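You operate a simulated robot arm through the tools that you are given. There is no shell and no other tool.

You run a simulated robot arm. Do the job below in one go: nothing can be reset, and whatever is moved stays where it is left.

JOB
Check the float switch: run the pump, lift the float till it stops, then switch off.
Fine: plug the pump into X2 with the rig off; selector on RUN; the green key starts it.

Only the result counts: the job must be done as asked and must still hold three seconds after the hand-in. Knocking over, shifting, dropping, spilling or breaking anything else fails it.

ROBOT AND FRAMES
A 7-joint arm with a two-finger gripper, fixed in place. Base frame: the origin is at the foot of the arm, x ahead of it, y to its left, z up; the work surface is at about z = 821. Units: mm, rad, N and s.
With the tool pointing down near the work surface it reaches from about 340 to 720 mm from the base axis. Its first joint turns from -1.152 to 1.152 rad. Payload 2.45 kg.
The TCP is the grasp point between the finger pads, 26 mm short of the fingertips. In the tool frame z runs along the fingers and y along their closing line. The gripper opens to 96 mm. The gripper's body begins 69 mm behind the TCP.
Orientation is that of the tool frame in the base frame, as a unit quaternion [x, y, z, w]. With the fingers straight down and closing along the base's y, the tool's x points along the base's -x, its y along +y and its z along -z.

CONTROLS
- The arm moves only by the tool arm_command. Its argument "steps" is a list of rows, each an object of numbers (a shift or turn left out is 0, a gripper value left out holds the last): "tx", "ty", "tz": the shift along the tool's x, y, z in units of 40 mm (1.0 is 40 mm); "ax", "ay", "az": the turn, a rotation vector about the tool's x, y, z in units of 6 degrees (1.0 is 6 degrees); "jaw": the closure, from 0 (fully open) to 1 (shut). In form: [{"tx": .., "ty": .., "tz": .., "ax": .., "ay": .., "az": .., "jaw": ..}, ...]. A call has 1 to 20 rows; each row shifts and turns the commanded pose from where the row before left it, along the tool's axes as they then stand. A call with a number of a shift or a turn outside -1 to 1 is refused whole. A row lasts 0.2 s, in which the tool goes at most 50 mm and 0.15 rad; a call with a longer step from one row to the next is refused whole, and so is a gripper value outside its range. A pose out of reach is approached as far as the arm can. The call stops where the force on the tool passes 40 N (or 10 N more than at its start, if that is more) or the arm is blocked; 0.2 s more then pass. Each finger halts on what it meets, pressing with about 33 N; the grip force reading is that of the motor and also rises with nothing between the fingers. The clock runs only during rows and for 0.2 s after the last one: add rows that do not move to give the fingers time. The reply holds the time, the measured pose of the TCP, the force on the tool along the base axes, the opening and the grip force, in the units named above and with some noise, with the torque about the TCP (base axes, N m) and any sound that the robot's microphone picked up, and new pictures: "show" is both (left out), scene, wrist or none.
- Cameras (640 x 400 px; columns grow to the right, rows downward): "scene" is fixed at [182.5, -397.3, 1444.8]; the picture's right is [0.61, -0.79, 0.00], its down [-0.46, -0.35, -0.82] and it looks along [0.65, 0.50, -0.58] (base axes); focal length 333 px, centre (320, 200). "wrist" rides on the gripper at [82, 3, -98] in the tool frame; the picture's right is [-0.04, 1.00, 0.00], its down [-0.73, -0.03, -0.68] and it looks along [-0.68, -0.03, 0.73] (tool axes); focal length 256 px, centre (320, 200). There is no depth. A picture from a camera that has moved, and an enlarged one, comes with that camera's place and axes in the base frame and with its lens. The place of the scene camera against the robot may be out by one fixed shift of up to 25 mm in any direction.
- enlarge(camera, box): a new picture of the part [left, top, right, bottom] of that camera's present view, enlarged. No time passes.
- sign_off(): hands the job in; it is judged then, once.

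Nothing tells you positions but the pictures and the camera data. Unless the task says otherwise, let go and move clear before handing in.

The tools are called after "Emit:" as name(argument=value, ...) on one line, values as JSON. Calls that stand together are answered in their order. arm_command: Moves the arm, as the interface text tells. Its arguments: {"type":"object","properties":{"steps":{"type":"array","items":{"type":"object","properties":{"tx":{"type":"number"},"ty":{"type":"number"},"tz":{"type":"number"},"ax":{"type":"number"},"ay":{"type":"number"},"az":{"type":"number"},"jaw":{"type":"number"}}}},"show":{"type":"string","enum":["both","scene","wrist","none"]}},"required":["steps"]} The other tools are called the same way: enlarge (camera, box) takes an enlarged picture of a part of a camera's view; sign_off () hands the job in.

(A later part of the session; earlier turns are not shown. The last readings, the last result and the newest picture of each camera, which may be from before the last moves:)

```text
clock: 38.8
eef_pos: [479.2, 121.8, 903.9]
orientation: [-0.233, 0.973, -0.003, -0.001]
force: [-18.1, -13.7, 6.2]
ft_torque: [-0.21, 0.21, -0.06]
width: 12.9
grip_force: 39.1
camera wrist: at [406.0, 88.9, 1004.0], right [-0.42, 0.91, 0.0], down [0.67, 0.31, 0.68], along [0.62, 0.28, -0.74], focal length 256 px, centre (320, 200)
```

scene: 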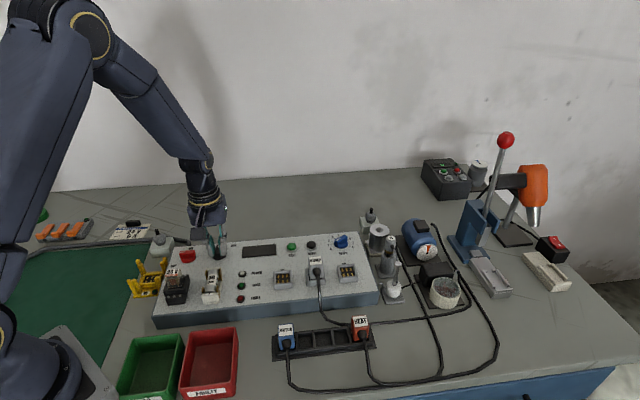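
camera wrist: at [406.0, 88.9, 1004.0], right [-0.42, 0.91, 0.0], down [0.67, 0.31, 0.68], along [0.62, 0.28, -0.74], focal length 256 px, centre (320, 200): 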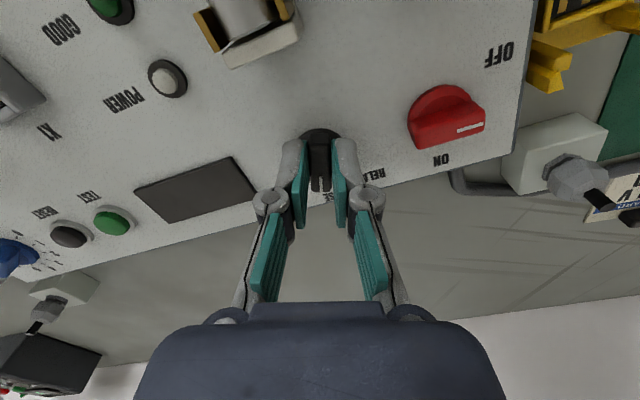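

Emit:
arm_command(steps=[{"tx": 0.05}, {"tx": 0.04}, {}], show="none")

```text
clock: 39.6
eef_pos: [479.5, 121.5, 904.5]
orientation: [-0.233, 0.973, -0.001, 0.003]
force: [5.2, -3.0, -10.4]
ft_torque: [-0.42, 0.57, -0.05]
width: 13.0
grip_force: 39.0
```

Emit:
arm_command(steps=[{"az": 1}, {"az": 1}, {}], show="none")

```text
clock: 40.4
eef_pos: [479.0, 121.8, 904.2]
orientation: [-0.131, 0.991, -0.001, 0.003]
force: [10.5, 1.5, -14.8]
ft_torque: [0.25, -1.04, -0.01]
width: 13.1
grip_force: 39.2
```

Emit:
arm_command(steps=[{"az": 0.9}, {"az": 0.9}, {}])

Emit:
enlarge(camera="scene", box=[180, 220, 260, 280])

Emit:
enlarge(camera="wrist", box=[256, 110, 384, 210])

```text
clock: 41.2
eef_pos: [479.1, 122.9, 904.6]
orientation: [-0.038, 0.999, 0.001, 0.004]
force: [15.6, 18.7, -23.4]
ft_torque: [0.34, -0.01, 0.58]
width: 12.6
grip_force: 39.7
camera wrist: at [397.1, 121.4, 1003.2], right [-0.04, 1.0, 0.0], down [0.73, 0.02, 0.68], along [0.68, 0.02, -0.73], focal length 256 px, centre (320, 200)
```

scene: 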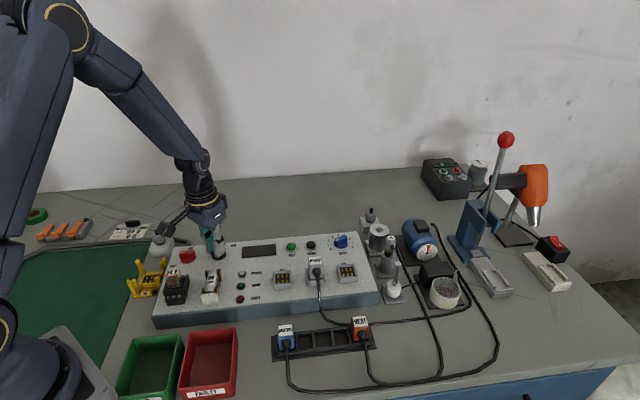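
wrist: 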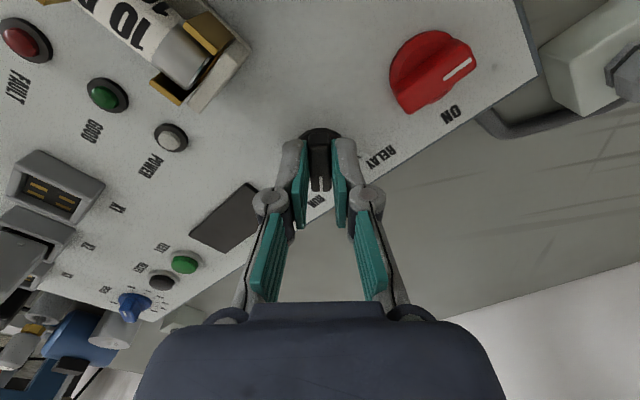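

```text
6.67 times, centred on (220, 250) of scene
camera zoom: at [183.3, -396.8, 1444.8], right [0.61, -0.79, 0.0], down [-0.46, -0.35, -0.82], along [0.65, 0.49, -0.58], focal length 2220 px, centre (987, -133)
```

zoom: 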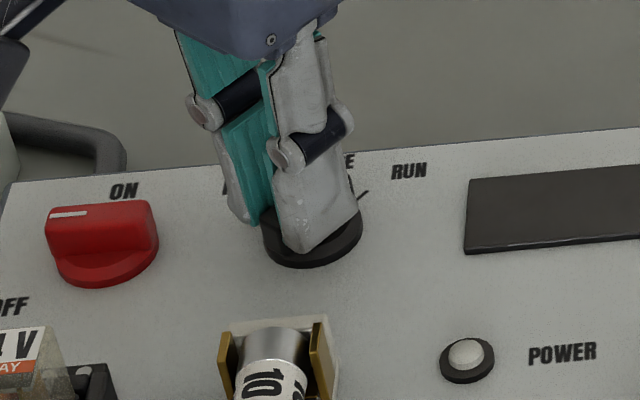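

```text
4.00 times, centred on (320, 160) of wrist
camera zoom: at [397.1, 121.4, 1003.2], right [-0.04, 1.0, 0.0], down [0.73, 0.02, 0.68], along [0.68, 0.02, -0.73], focal length 1024 px, centre (320, 360)
```

zoom: 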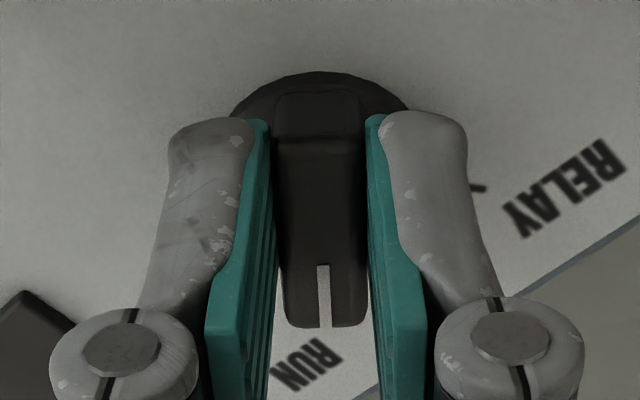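

The pointer is at RUN and a torque is building up against the end stop. I'll release the knob, rise and check.

Emit:
arm_command(steps=[{"az": -0.15, "jaw": 0.85}, {"jaw": 0.7}, {"jaw": 0.6}, {}, {"tz": -0.4}, {"tz": -0.7}, {"tz": -0.7}, {"tz": -0.5}, {}])

Emit:
enlarge(camera="scene", box=[180, 220, 260, 280])

Emit:
enlarge(camera="wrist", box=[256, 50, 448, 170])

```text
clock: 43.2
eef_pos: [477.1, 120.1, 995.8]
orientation: [-0.045, 0.999, -0.001, 0.002]
force: [0.2, 0.0, 0.0]
ft_torque: [0.0, 0.01, -0.02]
width: 38.5
grip_force: 0.0
camera wrist: at [395.5, 117.4, 1095.0], right [-0.05, 1.0, 0.0], down [0.73, 0.04, 0.68], along [0.68, 0.03, -0.73], focal length 256 px, centre (320, 200)
```

scene: 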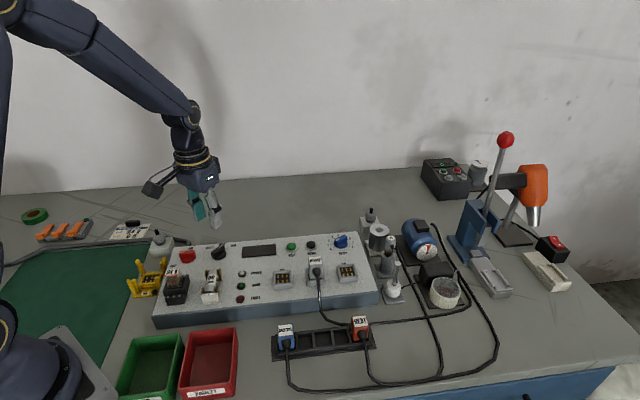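
wrist: 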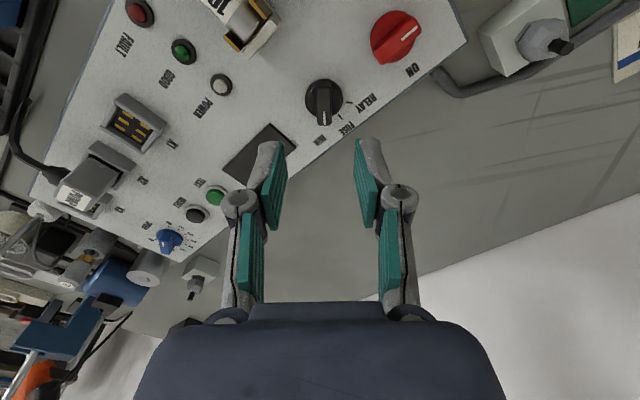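

```text
6.67 times, centred on (220, 250) of scene
camera zoom: at [182.5, -397.3, 1444.8], right [0.61, -0.79, 0.0], down [-0.46, -0.35, -0.82], along [0.65, 0.5, -0.58], focal length 2220 px, centre (987, -133)
```

zoom: 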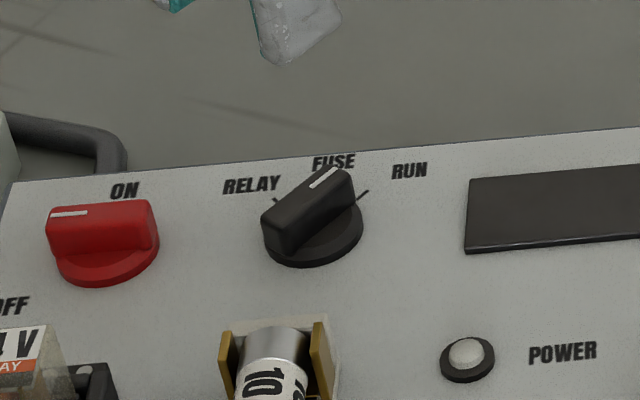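

```text
3.33 times, centred on (352, 110) of wrist
camera zoom: at [395.5, 117.4, 1095.0], right [-0.05, 1.0, 0.0], down [0.73, 0.04, 0.68], along [0.68, 0.03, -0.73], focal length 853 px, centre (213, 500)
```

zoom: 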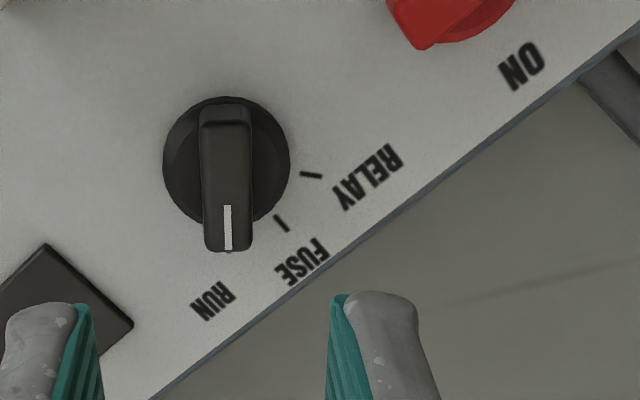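

The selector now points squarely at RUN. Next is the main switch at about (431, 171). I'll move over it and turn the tool so the fingers close across its bar, which lies left to right.

Emit:
arm_command(steps=[{"tx": 0.515, "ty": 0.685}, {"tx": 0.515, "ty": 0.685}, {"az": -1}, {"az": -1}, {"az": -1}, {"az": -1}, {"az": -1}, {"az": -1}, {"az": -1}, {"az": -1}, {"az": -1}, {"az": -1}, {"az": -1}, {"az": -1}, {"az": -1}, {"az": -1}, {"az": -1}, {"az": -1}, {"az": -1}, {"az": -1}], show="none")

Emit:
arm_command(steps=[{"az": -1}, {"az": -1}, {"az": -1}, {"az": -0.65}, {}, {}])

Emit:
enlarge(camera="wrist", box=[224, 50, 416, 170])

```text
clock: 47.4
eef_pos: [432.6, 173.7, 996.1]
orientation: [0.835, -0.55, 0.001, 0.0]
force: [-0.1, -0.9, -1.0]
ft_torque: [-0.01, 0.01, 0.02]
width: 38.7
grip_force: 0.0
```

```text
clock: 48.8
eef_pos: [431.9, 172.3, 996.4]
orientation: [0.924, -0.383, 0.001, 0.001]
force: [-0.4, -0.2, 0.8]
ft_torque: [-0.04, -0.01, 0.0]
width: 38.5
grip_force: 0.0
camera wrist: at [487.8, 113.9, 1095.7], right [-0.73, -0.68, 0.0], down [-0.5, 0.54, 0.68], along [-0.46, 0.5, -0.74], focal length 256 px, centre (320, 200)
```

scene: 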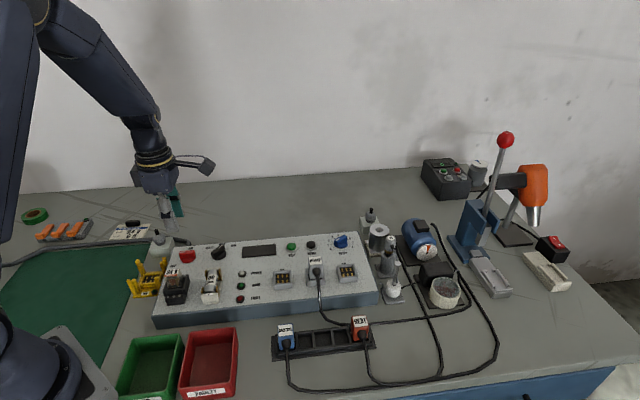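
wrist: 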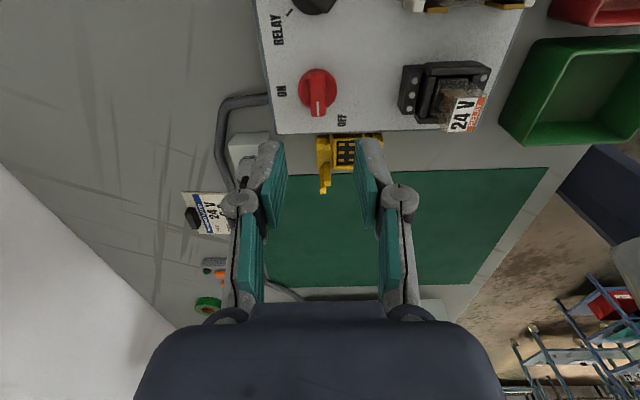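

```text
3.33 times, centred on (320, 110) of wrist
camera zoom: at [487.8, 113.9, 1095.7], right [-0.73, -0.68, 0.0], down [-0.5, 0.54, 0.68], along [-0.46, 0.5, -0.74], focal length 853 px, centre (320, 500)
```

zoom: 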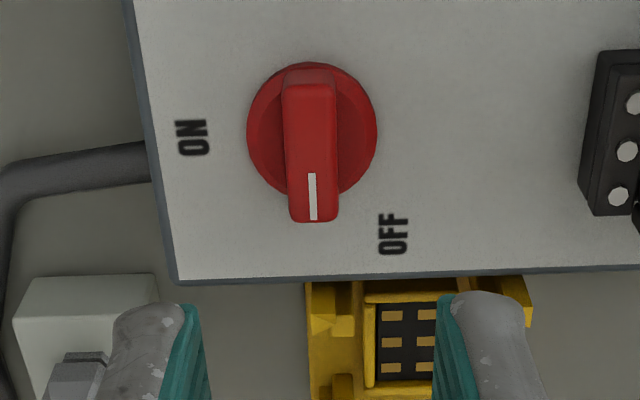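

The fingers are lined up with the red bar, and the relay is over 70 mm away. I'll centre on the bar and go down part way to check.

Emit:
arm_command(steps=[{"tx": 0.05, "ty": -0.05}, {"tz": 0.6}, {"tz": 0.6}, {"tz": 0.5}, {"tz": 0.2}, {}, {}])

Emit:
enlarge(camera="wrist", box=[224, 80, 416, 200])

Emit:
enlarge(camera="scene", box=[140, 215, 240, 285])

```text
clock: 50.4
eef_pos: [434.1, 172.3, 920.1]
orientation: [0.924, -0.383, 0.002, 0.0]
force: [-0.1, 0.6, -0.2]
ft_torque: [0.04, -0.01, 0.02]
width: 38.3
grip_force: 0.1
camera wrist: at [489.9, 114.0, 1019.7], right [-0.73, -0.68, 0.0], down [-0.5, 0.54, 0.68], along [-0.46, 0.5, -0.74], focal length 256 px, centre (320, 200)
```

scene: 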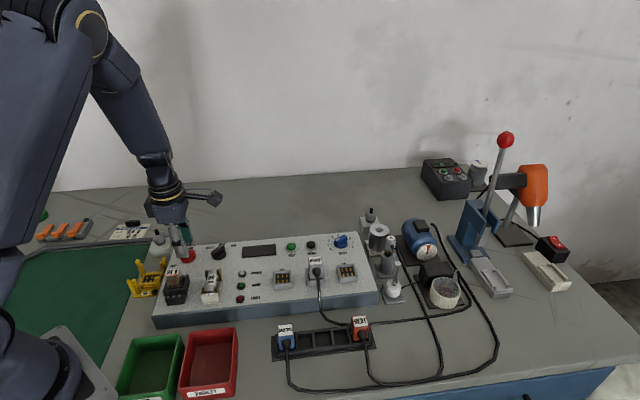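
wrist: 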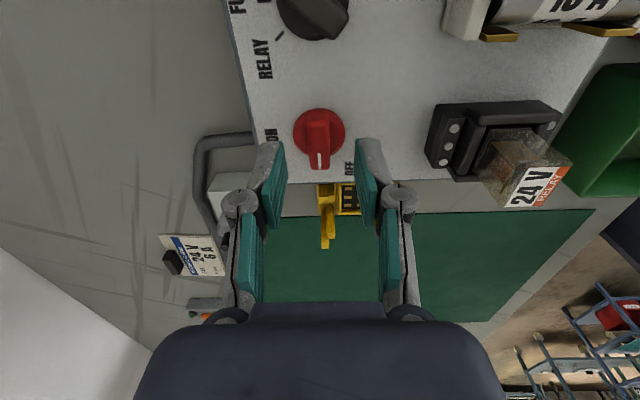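

```text
3.33 times, centred on (320, 140) of wrist
camera zoom: at [489.9, 114.0, 1019.7], right [-0.73, -0.68, 0.0], down [-0.5, 0.54, 0.68], along [-0.46, 0.5, -0.74], focal length 853 px, centre (320, 400)
```

zoom: 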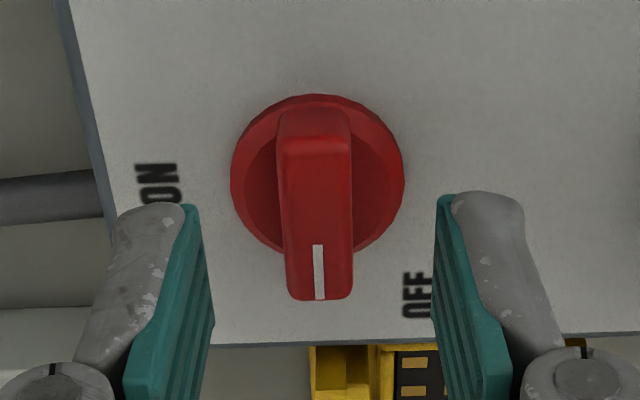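

```text
5.71 times, centred on (190, 250) of scene
camera zoom: at [182.5, -397.3, 1444.8], right [0.61, -0.79, 0.0], down [-0.46, -0.35, -0.82], along [0.65, 0.5, -0.58], focal length 1903 px, centre (1063, -86)
```

zoom: 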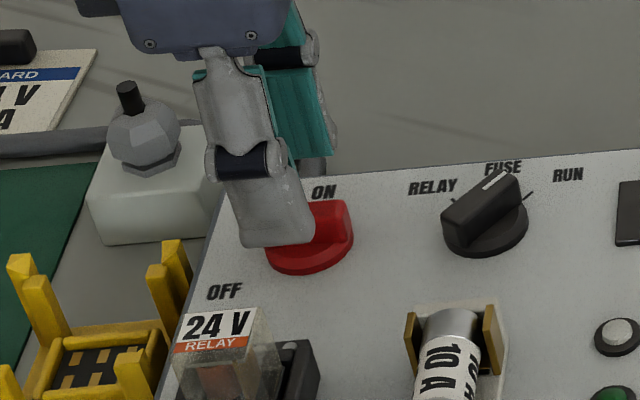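

Emit:
arm_command(steps=[{"tx": 0.04, "ty": -0.015, "tz": 0.1}, {"tz": 0.15}, {"tz": 0.14}, {}, {"jaw": 0.75}, {"jaw": 0.85}, {"jaw": 0.95}, {"jaw": 0.95}, {}])

Emit:
enlarge(camera="wrist", box=[224, 80, 416, 200])

Emit:
enlarge(camera="scene", box=[140, 215, 240, 285])

```text
clock: 52.4
eef_pos: [436.7, 171.5, 905.3]
orientation: [0.924, -0.383, 0.002, 0.0]
force: [1.0, 1.1, -4.0]
ft_torque: [0.02, -0.03, 0.0]
width: 13.0
grip_force: 39.7
camera wrist: at [491.9, 112.8, 1003.9], right [-0.73, -0.68, 0.0], down [-0.5, 0.54, 0.68], along [-0.46, 0.5, -0.74], focal length 256 px, centre (320, 200)
```

scene: 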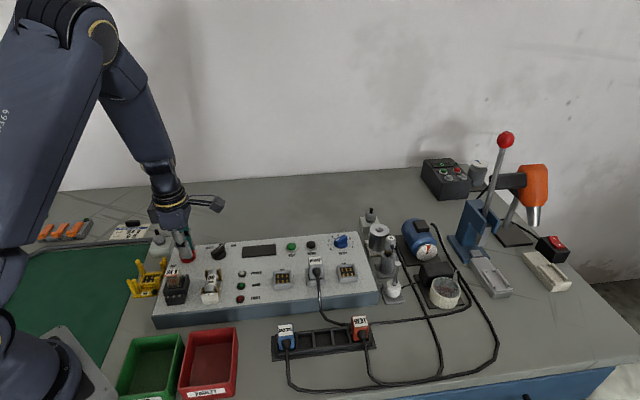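
wrist: 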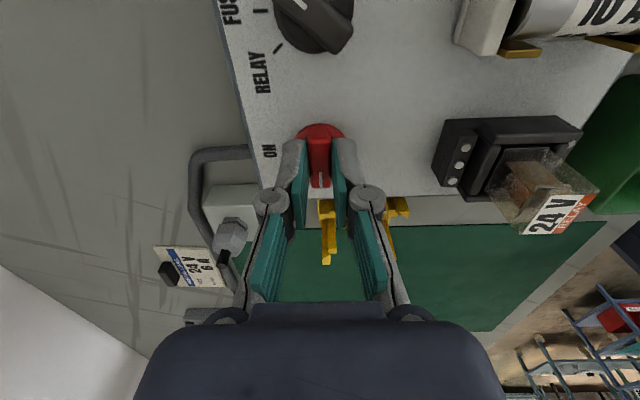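

```text
3.33 times, centred on (320, 140) of wrist
camera zoom: at [491.9, 112.8, 1003.9], right [-0.73, -0.68, 0.0], down [-0.5, 0.54, 0.68], along [-0.46, 0.5, -0.74], focal length 853 px, centre (320, 400)
```

zoom: 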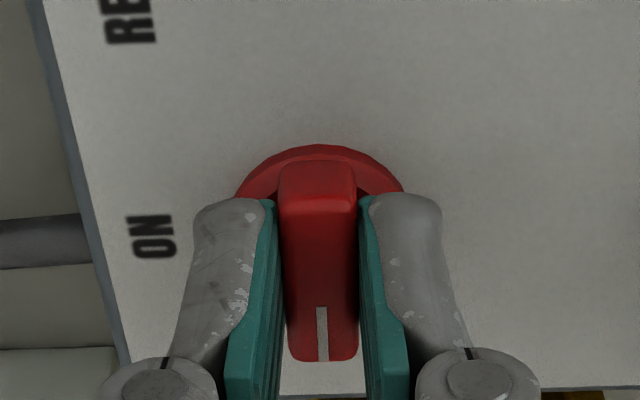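

```text
5.71 times, centred on (190, 250) of scene
camera zoom: at [182.6, -397.3, 1444.8], right [0.61, -0.79, 0.0], down [-0.46, -0.35, -0.82], along [0.65, 0.5, -0.58], focal length 1903 px, centre (1063, -86)
```

zoom: 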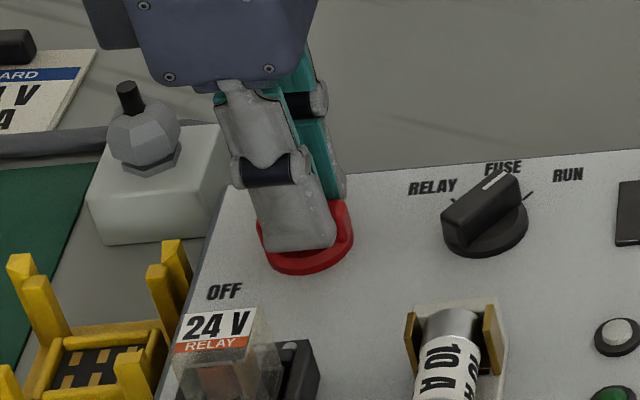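

The main switch is gripped with almost no side load. The plug is in X2 and the selector is on RUN, so I'll start turning the switch clockwise towards ON.

Emit:
arm_command(steps=[{"az": 0.8}, {"az": 0.8}, {"az": 0.8}, {"az": 0.8}, {"az": 0.8}, {}], show="none")

```text
clock: 53.8
eef_pos: [436.0, 170.1, 903.9]
orientation: [0.824, -0.567, 0.001, 0.001]
force: [-8.7, -1.0, -4.3]
ft_torque: [0.94, 0.58, 0.03]
width: 12.8
grip_force: 39.3
```

Emit:
arm_command(steps=[{"ty": 0.03}, {"az": 0.8}, {"az": 0.8}, {"az": 0.8}, {"az": 0.8}, {"az": 0.8}, {}], show="none")

```text
clock: 55.4
eef_pos: [434.2, 171.7, 904.3]
orientation: [-0.687, 0.726, -0.001, -0.001]
force: [-14.7, 2.4, -10.8]
ft_torque: [0.24, 0.33, 0.03]
width: 12.7
grip_force: 38.8
```

Emit:
arm_command(steps=[{"ty": 0.05}, {"az": 0.8}, {"az": 0.8}, {"az": 0.8}, {"az": 0.8}, {}])

Emit:
enlarge(camera="scene", box=[140, 215, 300, 315])

```text
clock: 56.8
eef_pos: [433.1, 170.8, 904.0]
orientation: [-0.557, 0.83, -0.002, 0.001]
force: [-3.7, 1.4, 3.6]
ft_torque: [-0.82, 0.48, 0.0]
width: 13.1
grip_force: 39.9
camera wrist: at [399.8, 97.9, 1003.7], right [-0.91, 0.42, 0.0], down [0.3, 0.67, 0.68], along [0.29, 0.62, -0.73], focal length 256 px, centre (320, 200)
```

scene: 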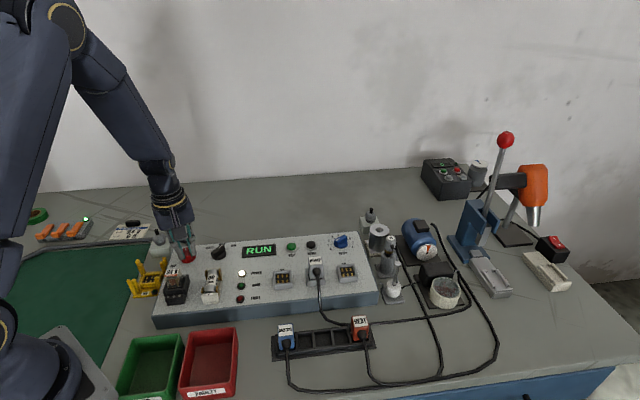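
wrist: 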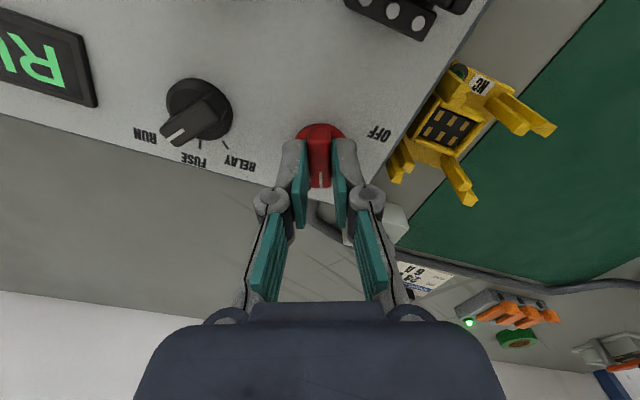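

```text
4.00 times, centred on (220, 265) of scene
camera zoom: at [182.4, -397.3, 1444.8], right [0.61, -0.79, 0.0], down [-0.46, -0.35, -0.82], along [0.65, 0.5, -0.58], focal length 1332 px, centre (720, -60)
```

zoom: 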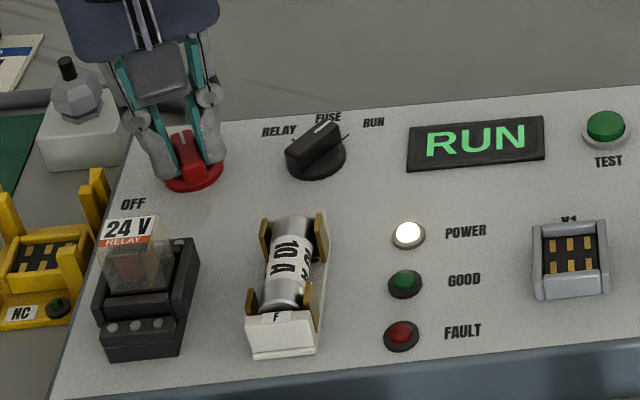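

The rig is powered: the POWER lamp is lit and the display shows RUN. I'll finish the turn to the ON mark.

Emit:
arm_command(steps=[{"az": 0.8, "ty": 0.01}, {"az": 0.8}, {"az": 0.8}, {"az": 0.8}, {"az": 0.4}, {}])

Emit:
enlarge(camera="scene", box=[140, 215, 300, 315])

```text
clock: 58.2
eef_pos: [434.4, 171.1, 903.9]
orientation: [-0.392, 0.92, -0.001, 0.002]
force: [-1.3, 0.2, 4.1]
ft_torque: [0.95, -0.81, -0.01]
width: 13.0
grip_force: 39.0
camera wrist: at [374.2, 116.1, 1003.6], right [-0.69, 0.72, 0.0], down [0.53, 0.51, 0.68], along [0.49, 0.47, -0.73], focal length 256 px, centre (320, 200)
```

scene: 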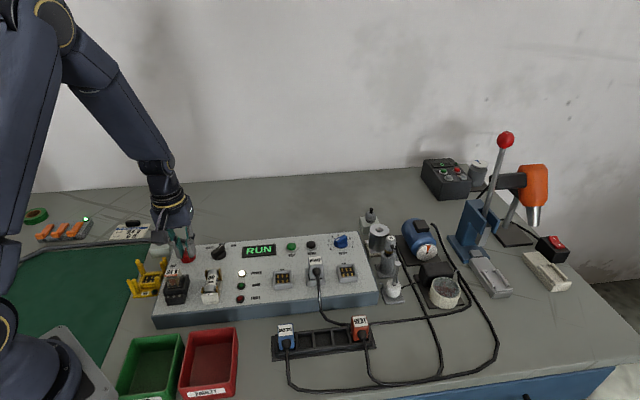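
wrist: 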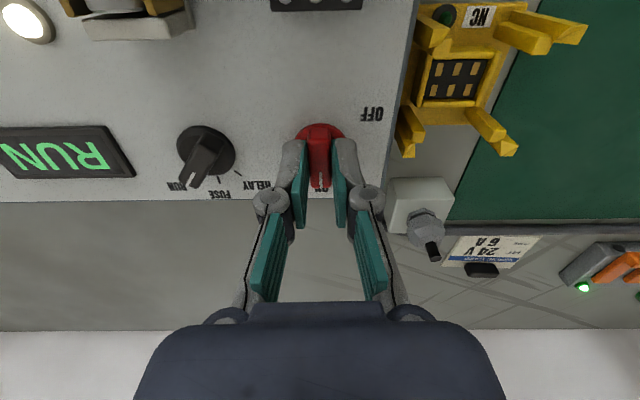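

```text
4.00 times, centred on (220, 265) of scene
camera zoom: at [182.4, -397.4, 1444.8], right [0.61, -0.79, 0.0], down [-0.46, -0.35, -0.82], along [0.65, 0.5, -0.58], focal length 1332 px, centre (720, -60)
```

zoom: 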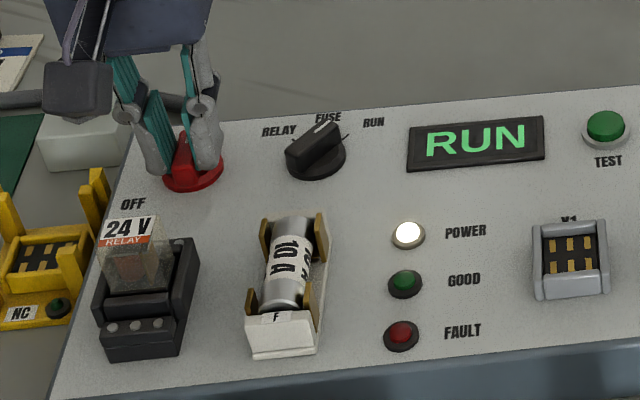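

The switch is on ON. I'll release it, rise, and move across to the green TEST key with the fingers closed for pressing.

Emit:
arm_command(steps=[{"jaw": 0.85}, {"jaw": 0.7}, {"jaw": 0.6}, {}, {"tz": -0.4}, {"tz": -0.7}, {"tz": -0.7}, {"tz": -0.6, "az": 0.17}, {"ty": -0.83, "jaw": 1}, {"ty": -0.83}, {"ty": -0.83}, {"ty": -0.83}, {"ty": -0.83}, {"ty": -0.83}, {"ty": -0.8}, {}, {}])

Emit:
enlarge(camera="scene", box=[140, 215, 300, 315])

Emit:
enlarge(camera="wrist", box=[224, 50, 416, 170])

```text
clock: 61.8
eef_pos: [595.8, 8.3, 998.6]
orientation: [-0.384, 0.923, -0.001, 0.002]
force: [0.2, 0.2, -0.5]
ft_torque: [0.0, 0.01, -0.02]
width: 0.1
grip_force: 28.2
camera wrist: at [536.5, -45.7, 1097.9], right [-0.68, 0.73, 0.0], down [0.54, 0.5, 0.68], along [0.5, 0.46, -0.73], focal length 256 px, centre (320, 200)
```

scene: 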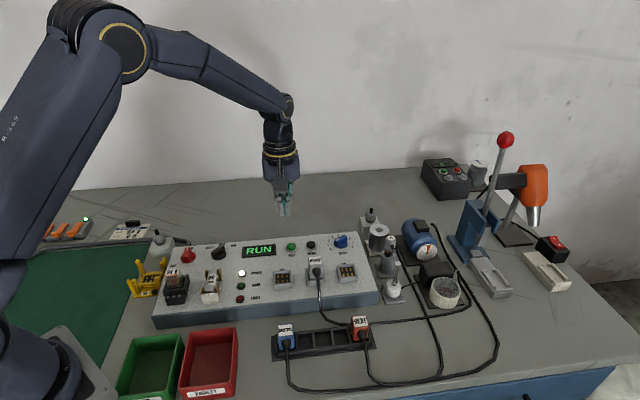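
wrist: 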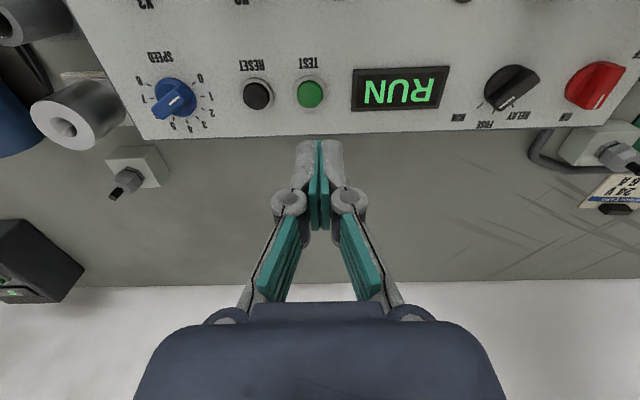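

```text
4.00 times, centred on (220, 265) of scene
camera zoom: at [182.5, -397.4, 1444.8], right [0.61, -0.79, 0.0], down [-0.46, -0.35, -0.82], along [0.65, 0.5, -0.58], focal length 1332 px, centre (720, -60)
```

zoom: 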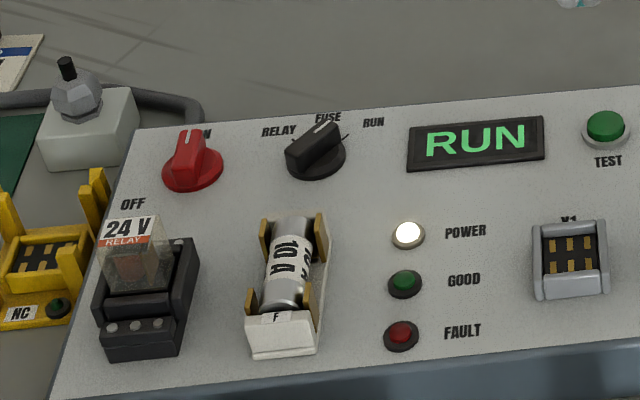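

```text
3.33 times, centred on (320, 110) of wrist
camera zoom: at [536.5, -45.7, 1097.9], right [-0.68, 0.73, 0.0], down [0.54, 0.5, 0.68], along [0.5, 0.46, -0.73], focal length 853 px, centre (320, 500)
```

zoom: 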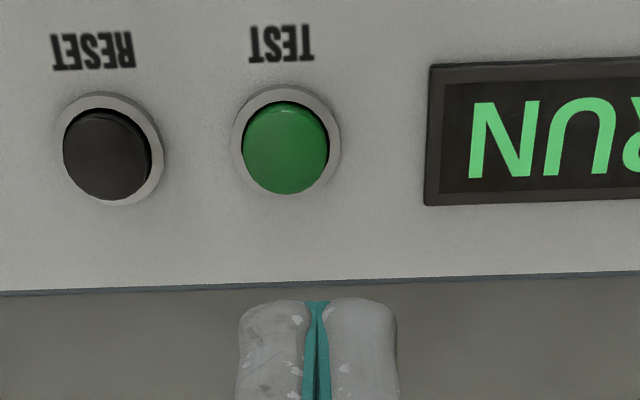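

The TEST key is about 10 mm to one side. I'll line up over it and come down close.

Emit:
arm_command(steps=[{"ty": -0.24, "tx": -0.05}, {"tz": 0.6}, {"tz": 0.6}, {"tz": 0.6}, {"tz": 0.3}, {"tz": 0.08}, {"tz": 0.06}, {}])

Emit:
enlarge(camera="scene", box=[250, 215, 330, 265])

Emit:
enlarge(camera="wrist", box=[256, 90, 384, 170])

```text
clock: 63.6
eef_pos: [605.4, 1.9, 910.6]
orientation: [-0.384, 0.923, -0.001, 0.001]
force: [-0.3, 1.1, -0.5]
ft_torque: [0.02, -0.02, 0.0]
width: 0.0
grip_force: 28.3
camera wrist: at [545.5, -51.3, 1010.3], right [-0.68, 0.73, 0.0], down [0.54, 0.5, 0.68], along [0.5, 0.46, -0.73], focal length 256 px, centre (320, 200)
```

scene: 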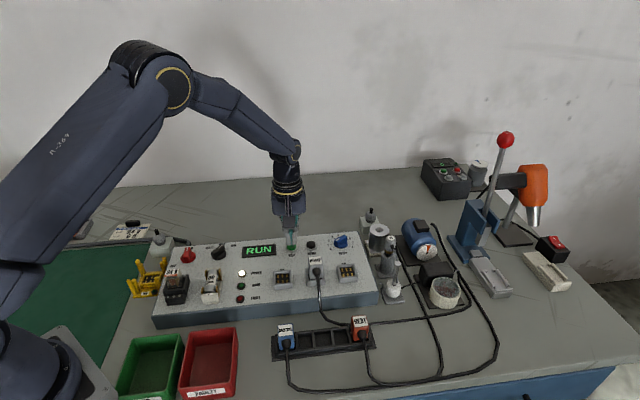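
wrist: 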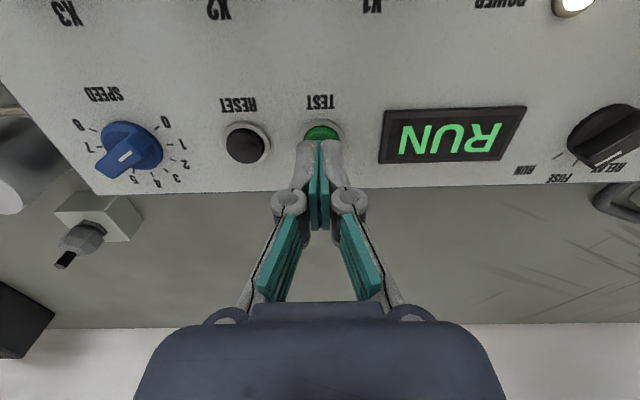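

```text
8.00 times, centred on (290, 240) of scene
camera zoom: at [182.5, -397.3, 1444.8], right [0.61, -0.79, 0.0], down [-0.46, -0.35, -0.82], along [0.65, 0.5, -0.58], focal length 2665 px, centre (560, -120)
```

zoom: 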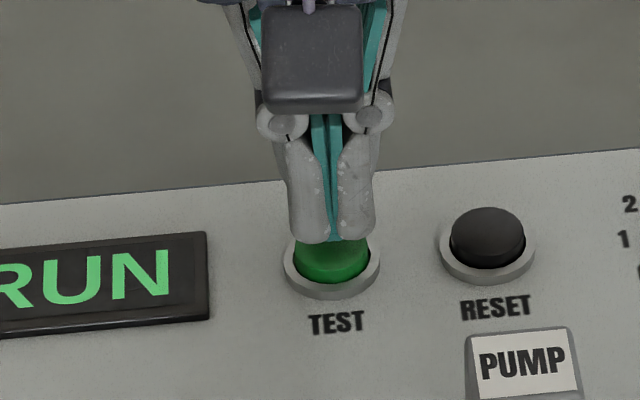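

```text
5.00 times, centred on (320, 130) of wrist
camera zoom: at [545.5, -51.3, 1010.3], right [-0.68, 0.73, 0.0], down [0.54, 0.5, 0.68], along [0.5, 0.46, -0.73], focal length 1280 px, centre (320, 550)
```

zoom: 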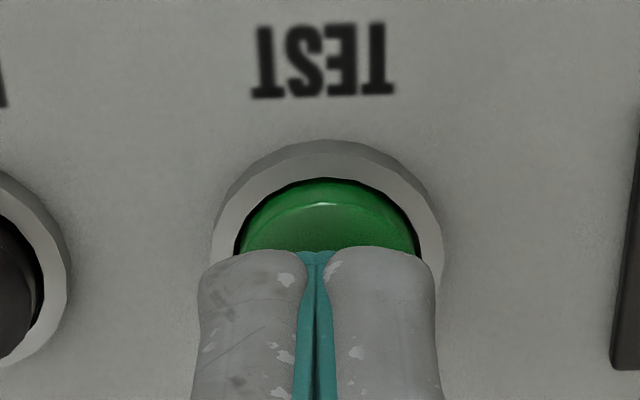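

The fingertips are just above the green key. I'll nudge 1–2 mm to centre and press it.

Emit:
arm_command(steps=[{"ty": 0.03, "tx": 0.04}, {"tz": 0.05}, {"tz": 0.05}, {"tz": 0.04}, {"tz": 0.03}, {"tz": 0.03}, {"tz": 0.03}])

Emit:
enlarge(camera="scene", box=[230, 215, 310, 265])

Emit:
enlarge(camera="scene", box=[375, 240, 475, 310])

```text
clock: 65.2
eef_pos: [603.3, 1.7, 901.6]
orientation: [-0.385, 0.923, -0.001, 0.001]
force: [0.5, -1.0, -0.9]
ft_torque: [-0.01, 0.01, 0.02]
width: 0.0
grip_force: 28.2
camera wrist: at [544.0, -51.9, 1001.9], right [-0.68, 0.73, 0.0], down [0.54, 0.5, 0.68], along [0.5, 0.46, -0.73], focal length 256 px, centre (320, 200)
```

scene: 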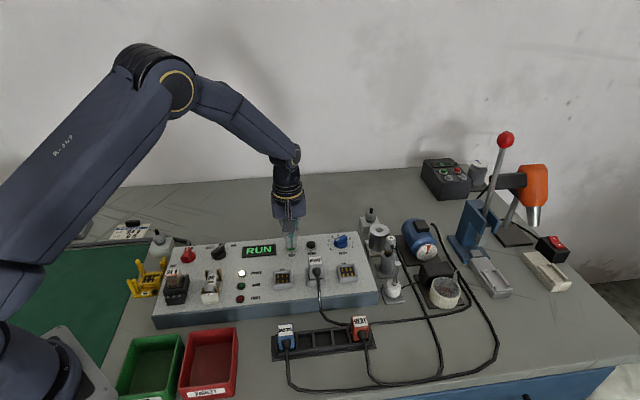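
wrist: 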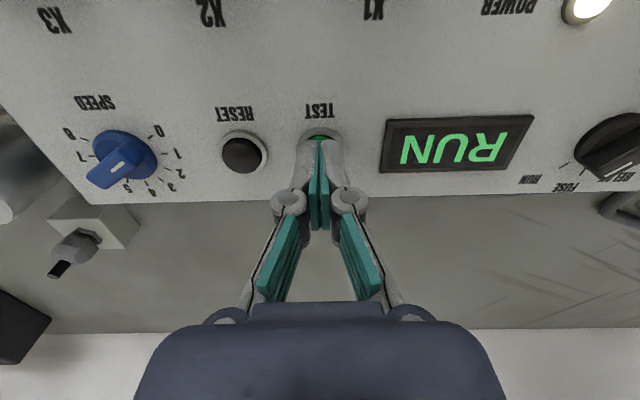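

```text
8.00 times, centred on (270, 240) of scene
camera zoom: at [182.5, -397.3, 1444.8], right [0.61, -0.79, 0.0], down [-0.46, -0.35, -0.82], along [0.65, 0.5, -0.58], focal length 2665 px, centre (720, -120)
```

zoom: 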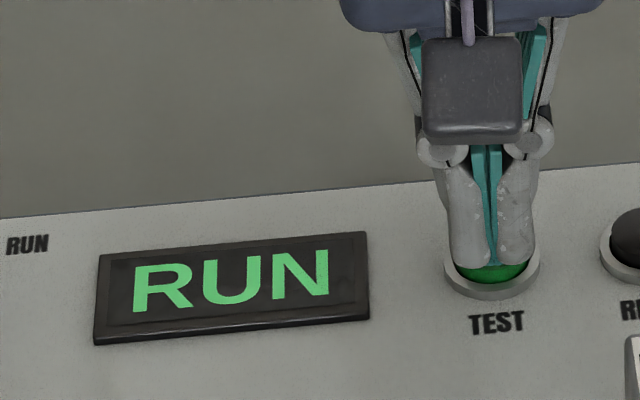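

```text
5.71 times, centred on (425, 275) of scene
camera zoom: at [182.5, -397.3, 1444.8], right [0.61, -0.79, 0.0], down [-0.46, -0.35, -0.82], along [0.65, 0.5, -0.58], focal length 1903 px, centre (-280, -229)
```

zoom: 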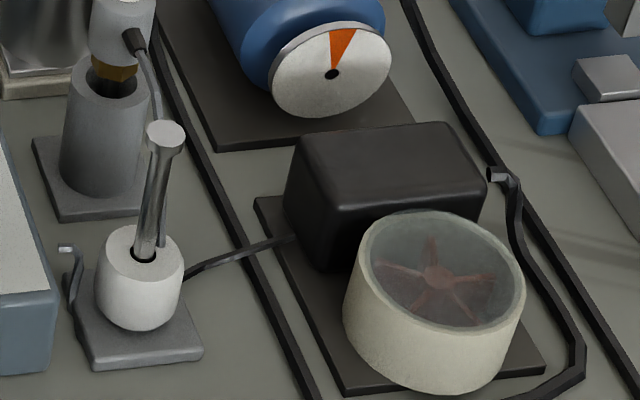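

No contact yet. I'll continue down a few millimetres.

Emit:
arm_command(steps=[{"tz": 0.03}, {"tz": 0.03}, {"tz": 0.03}, {"tz": 0.03}], show="scene")

```text
clock: 66.2
eef_pos: [603.1, 2.8, 898.0]
orientation: [-0.384, 0.923, -0.001, 0.002]
force: [0.3, -1.4, 2.2]
ft_torque: [-0.02, -0.03, -0.01]
width: 5.9
grip_force: 28.7
heard: click
```

scene: 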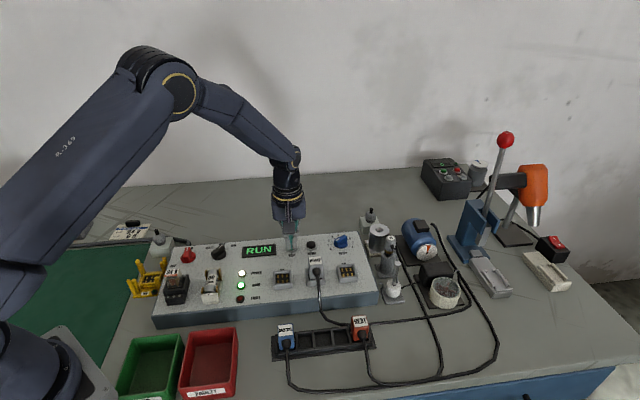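

A click was heard and the GOOD lamp lit up. I'll lift off the key and check whether the pump is running.

Emit:
arm_command(steps=[{"tz": -0.2}, {"tz": -0.6}, {"tz": -0.8}, {"tz": -0.8}, {"tz": -0.4}])

Emit:
enlarge(camera="scene", box=[375, 240, 475, 310])

Emit:
enlarge(camera="scene", box=[140, 215, 380, 315])

```text
clock: 67.4
eef_pos: [605.0, 4.5, 1010.1]
orientation: [-0.384, 0.923, -0.001, 0.001]
force: [-1.1, -0.9, -0.3]
ft_torque: [0.01, 0.01, -0.03]
width: 0.0
grip_force: 28.9
camera wrist: at [544.6, -50.6, 1109.8], right [-0.68, 0.73, 0.0], down [0.54, 0.5, 0.68], along [0.5, 0.46, -0.73], focal length 256 px, centre (320, 200)
```

scene: 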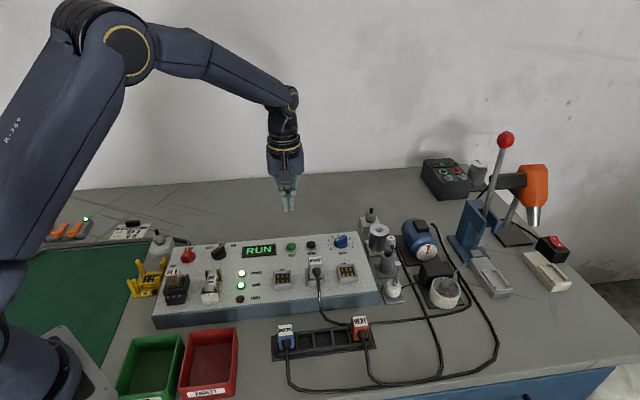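
wrist: 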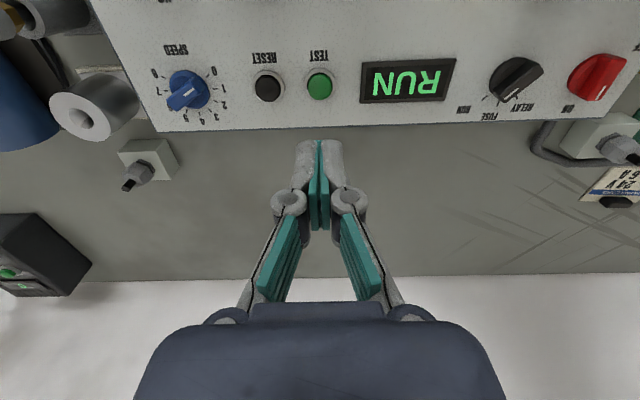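

```text
5.71 times, centred on (425, 275) of scene
camera zoom: at [182.5, -397.3, 1444.8], right [0.61, -0.79, 0.0], down [-0.46, -0.35, -0.82], along [0.65, 0.5, -0.58], focal length 1903 px, centre (-280, -229)
```

zoom: 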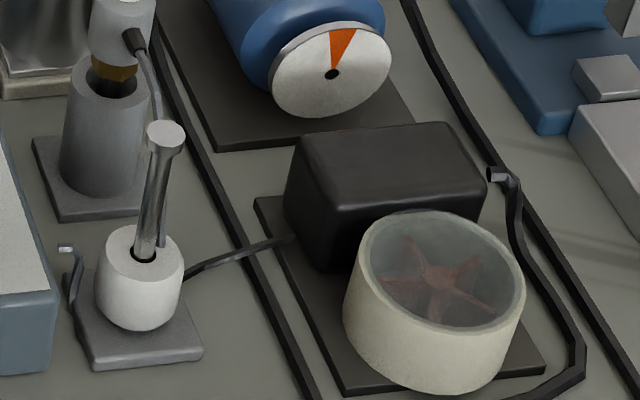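

```text
2.67 times, centred on (260, 265) of scene
camera zoom: at [182.5, -397.3, 1444.8], right [0.61, -0.79, 0.0], down [-0.46, -0.35, -0.82], along [0.65, 0.5, -0.58], focal length 888 px, centre (480, 27)
```

zoom: 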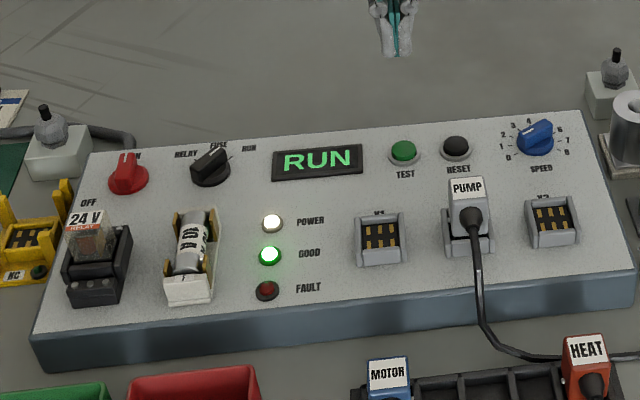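

The GOOD lamp is lit and the impeller has moved, so the pump is running. The float is the white cylinder on the stem at about (663, -241), and I'll move the wrist camera there to look closely.

Emit:
arm_command(steps=[{"tx": 0.51, "ty": -0.665, "jaw": 0.5}, {"tx": 0.51, "ty": -0.665}, {"tx": 0.51, "ty": -0.665}, {"tx": 0.51, "ty": -0.665}, {"tx": 0.51, "ty": -0.665}, {"tx": 0.51, "ty": -0.665}, {"tx": 0.51, "ty": -0.665}, {"tx": 0.51, "ty": -0.665}, {"tz": 0.2}, {}])

Emit:
enlarge(camera="wrist", box=[224, 50, 416, 170])

Emit:
enlarge(camera="scene", box=[140, 215, 380, 315])

```text
clock: 69.6
eef_pos: [641.3, -263.3, 1002.7]
orientation: [-0.385, 0.923, -0.001, 0.002]
force: [-0.8, -0.1, -0.5]
ft_torque: [-0.01, 0.0, -0.02]
width: 48.3
grip_force: 0.1
camera wrist: at [580.8, -317.5, 1101.9], right [-0.68, 0.73, 0.0], down [0.54, 0.5, 0.68], along [0.5, 0.46, -0.73], focal length 256 px, centre (320, 200)
```

scene: 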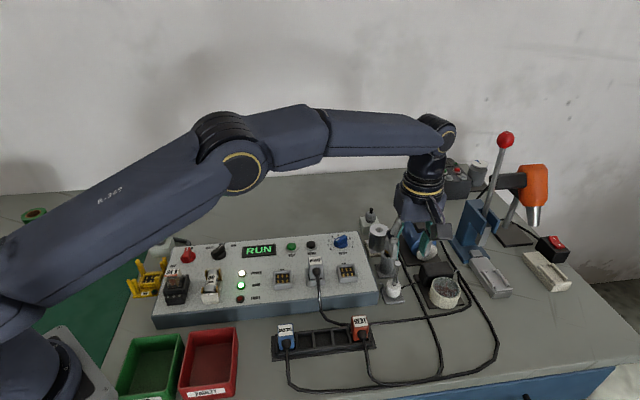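
wrist: 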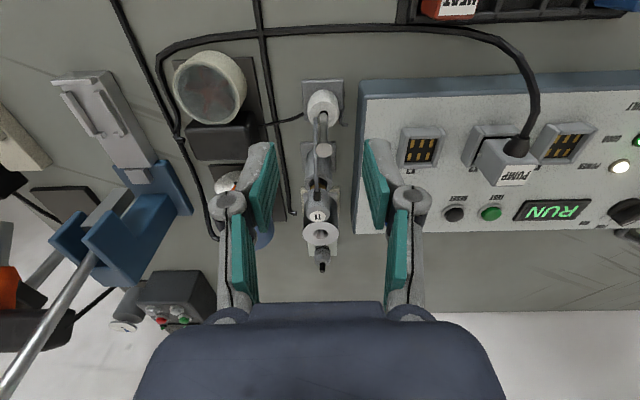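

```text
3.33 times, centred on (320, 110) of wrist
camera zoom: at [580.8, -317.5, 1101.9], right [-0.68, 0.73, 0.0], down [0.54, 0.5, 0.68], along [0.5, 0.46, -0.73], focal length 853 px, centre (320, 500)
```

zoom: 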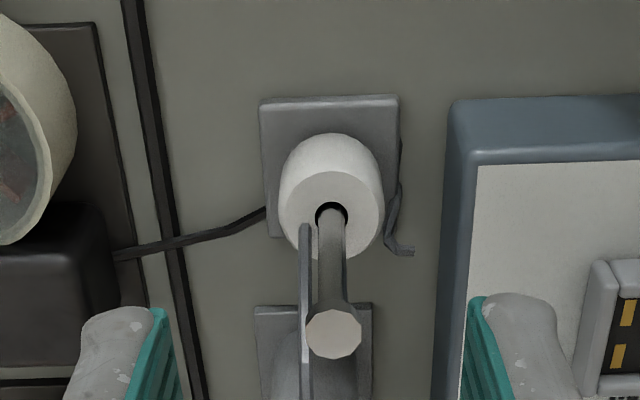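

```text
2.67 times, centred on (260, 265) of scene
camera zoom: at [182.5, -397.4, 1444.8], right [0.61, -0.79, 0.0], down [-0.46, -0.35, -0.82], along [0.65, 0.5, -0.58], focal length 888 px, centre (480, 27)
```

zoom: 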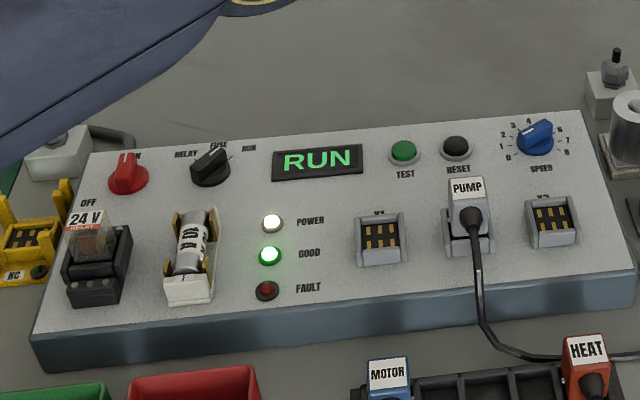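

Emit:
enlarge(camera="wrist", box=[280, 70, 360, 120])

Emit:
enlarge(camera="wrist", box=[280, 110, 380, 280])

Emit:
enlarge(camera="scene", box=[365, 225, 415, 310])

Emit:
enlarge(camera="scene", box=[380, 255, 410, 300])

```text
8.00 times, centred on (320, 95) of wrist
camera zoom: at [580.8, -317.5, 1101.9], right [-0.68, 0.73, 0.0], down [0.54, 0.5, 0.68], along [0.5, 0.46, -0.73], focal length 2048 px, centre (320, 1040)
```

zoom: 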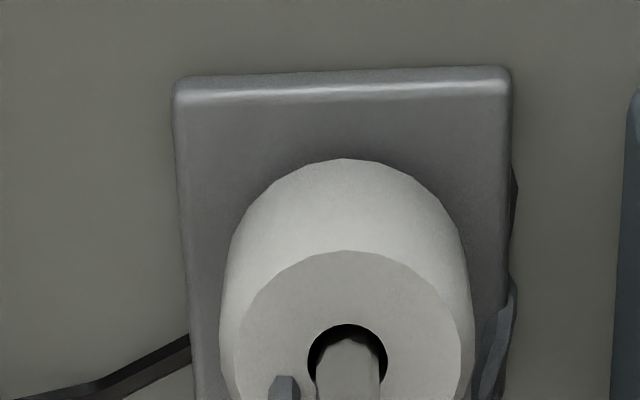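

```text
2.35 times, centred on (330, 195) of wrist
camera zoom: at [580.8, -317.5, 1101.9], right [-0.68, 0.73, 0.0], down [0.54, 0.5, 0.68], along [0.5, 0.46, -0.73], focal length 602 px, centre (296, 212)
```

zoom: 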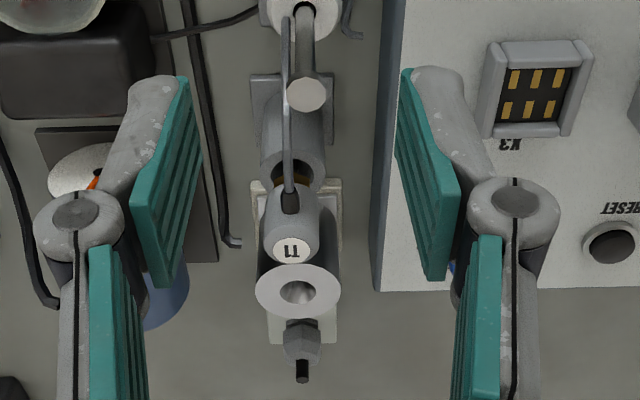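

```text
4.71 times, centred on (390, 268) of scene
camera zoom: at [182.5, -397.4, 1444.8], right [0.61, -0.79, 0.0], down [-0.46, -0.35, -0.82], along [0.65, 0.5, -0.58], focal length 1567 px, centre (-9, -118)
```

zoom: 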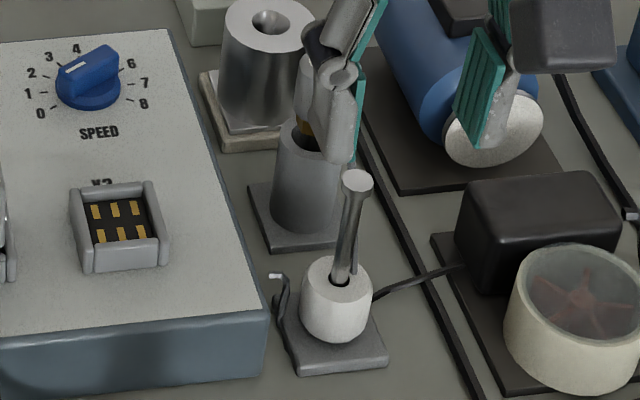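

```text
8.89 times, centred on (395, 278) of scene
camera zoom: at [182.5, -397.4, 1444.8], right [0.61, -0.79, 0.0], down [-0.46, -0.35, -0.82], along [0.65, 0.5, -0.58], focal length 2961 px, centre (-347, -489)
```

zoom: 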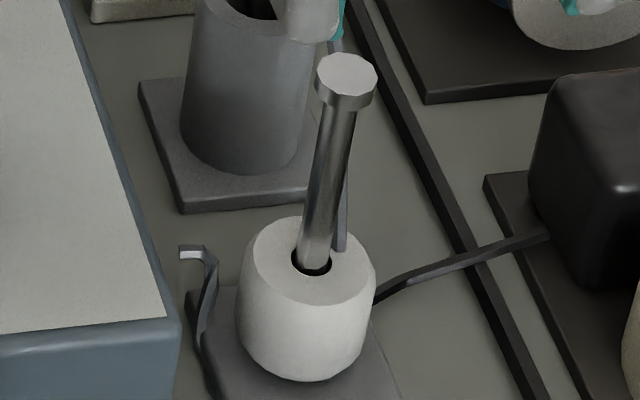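

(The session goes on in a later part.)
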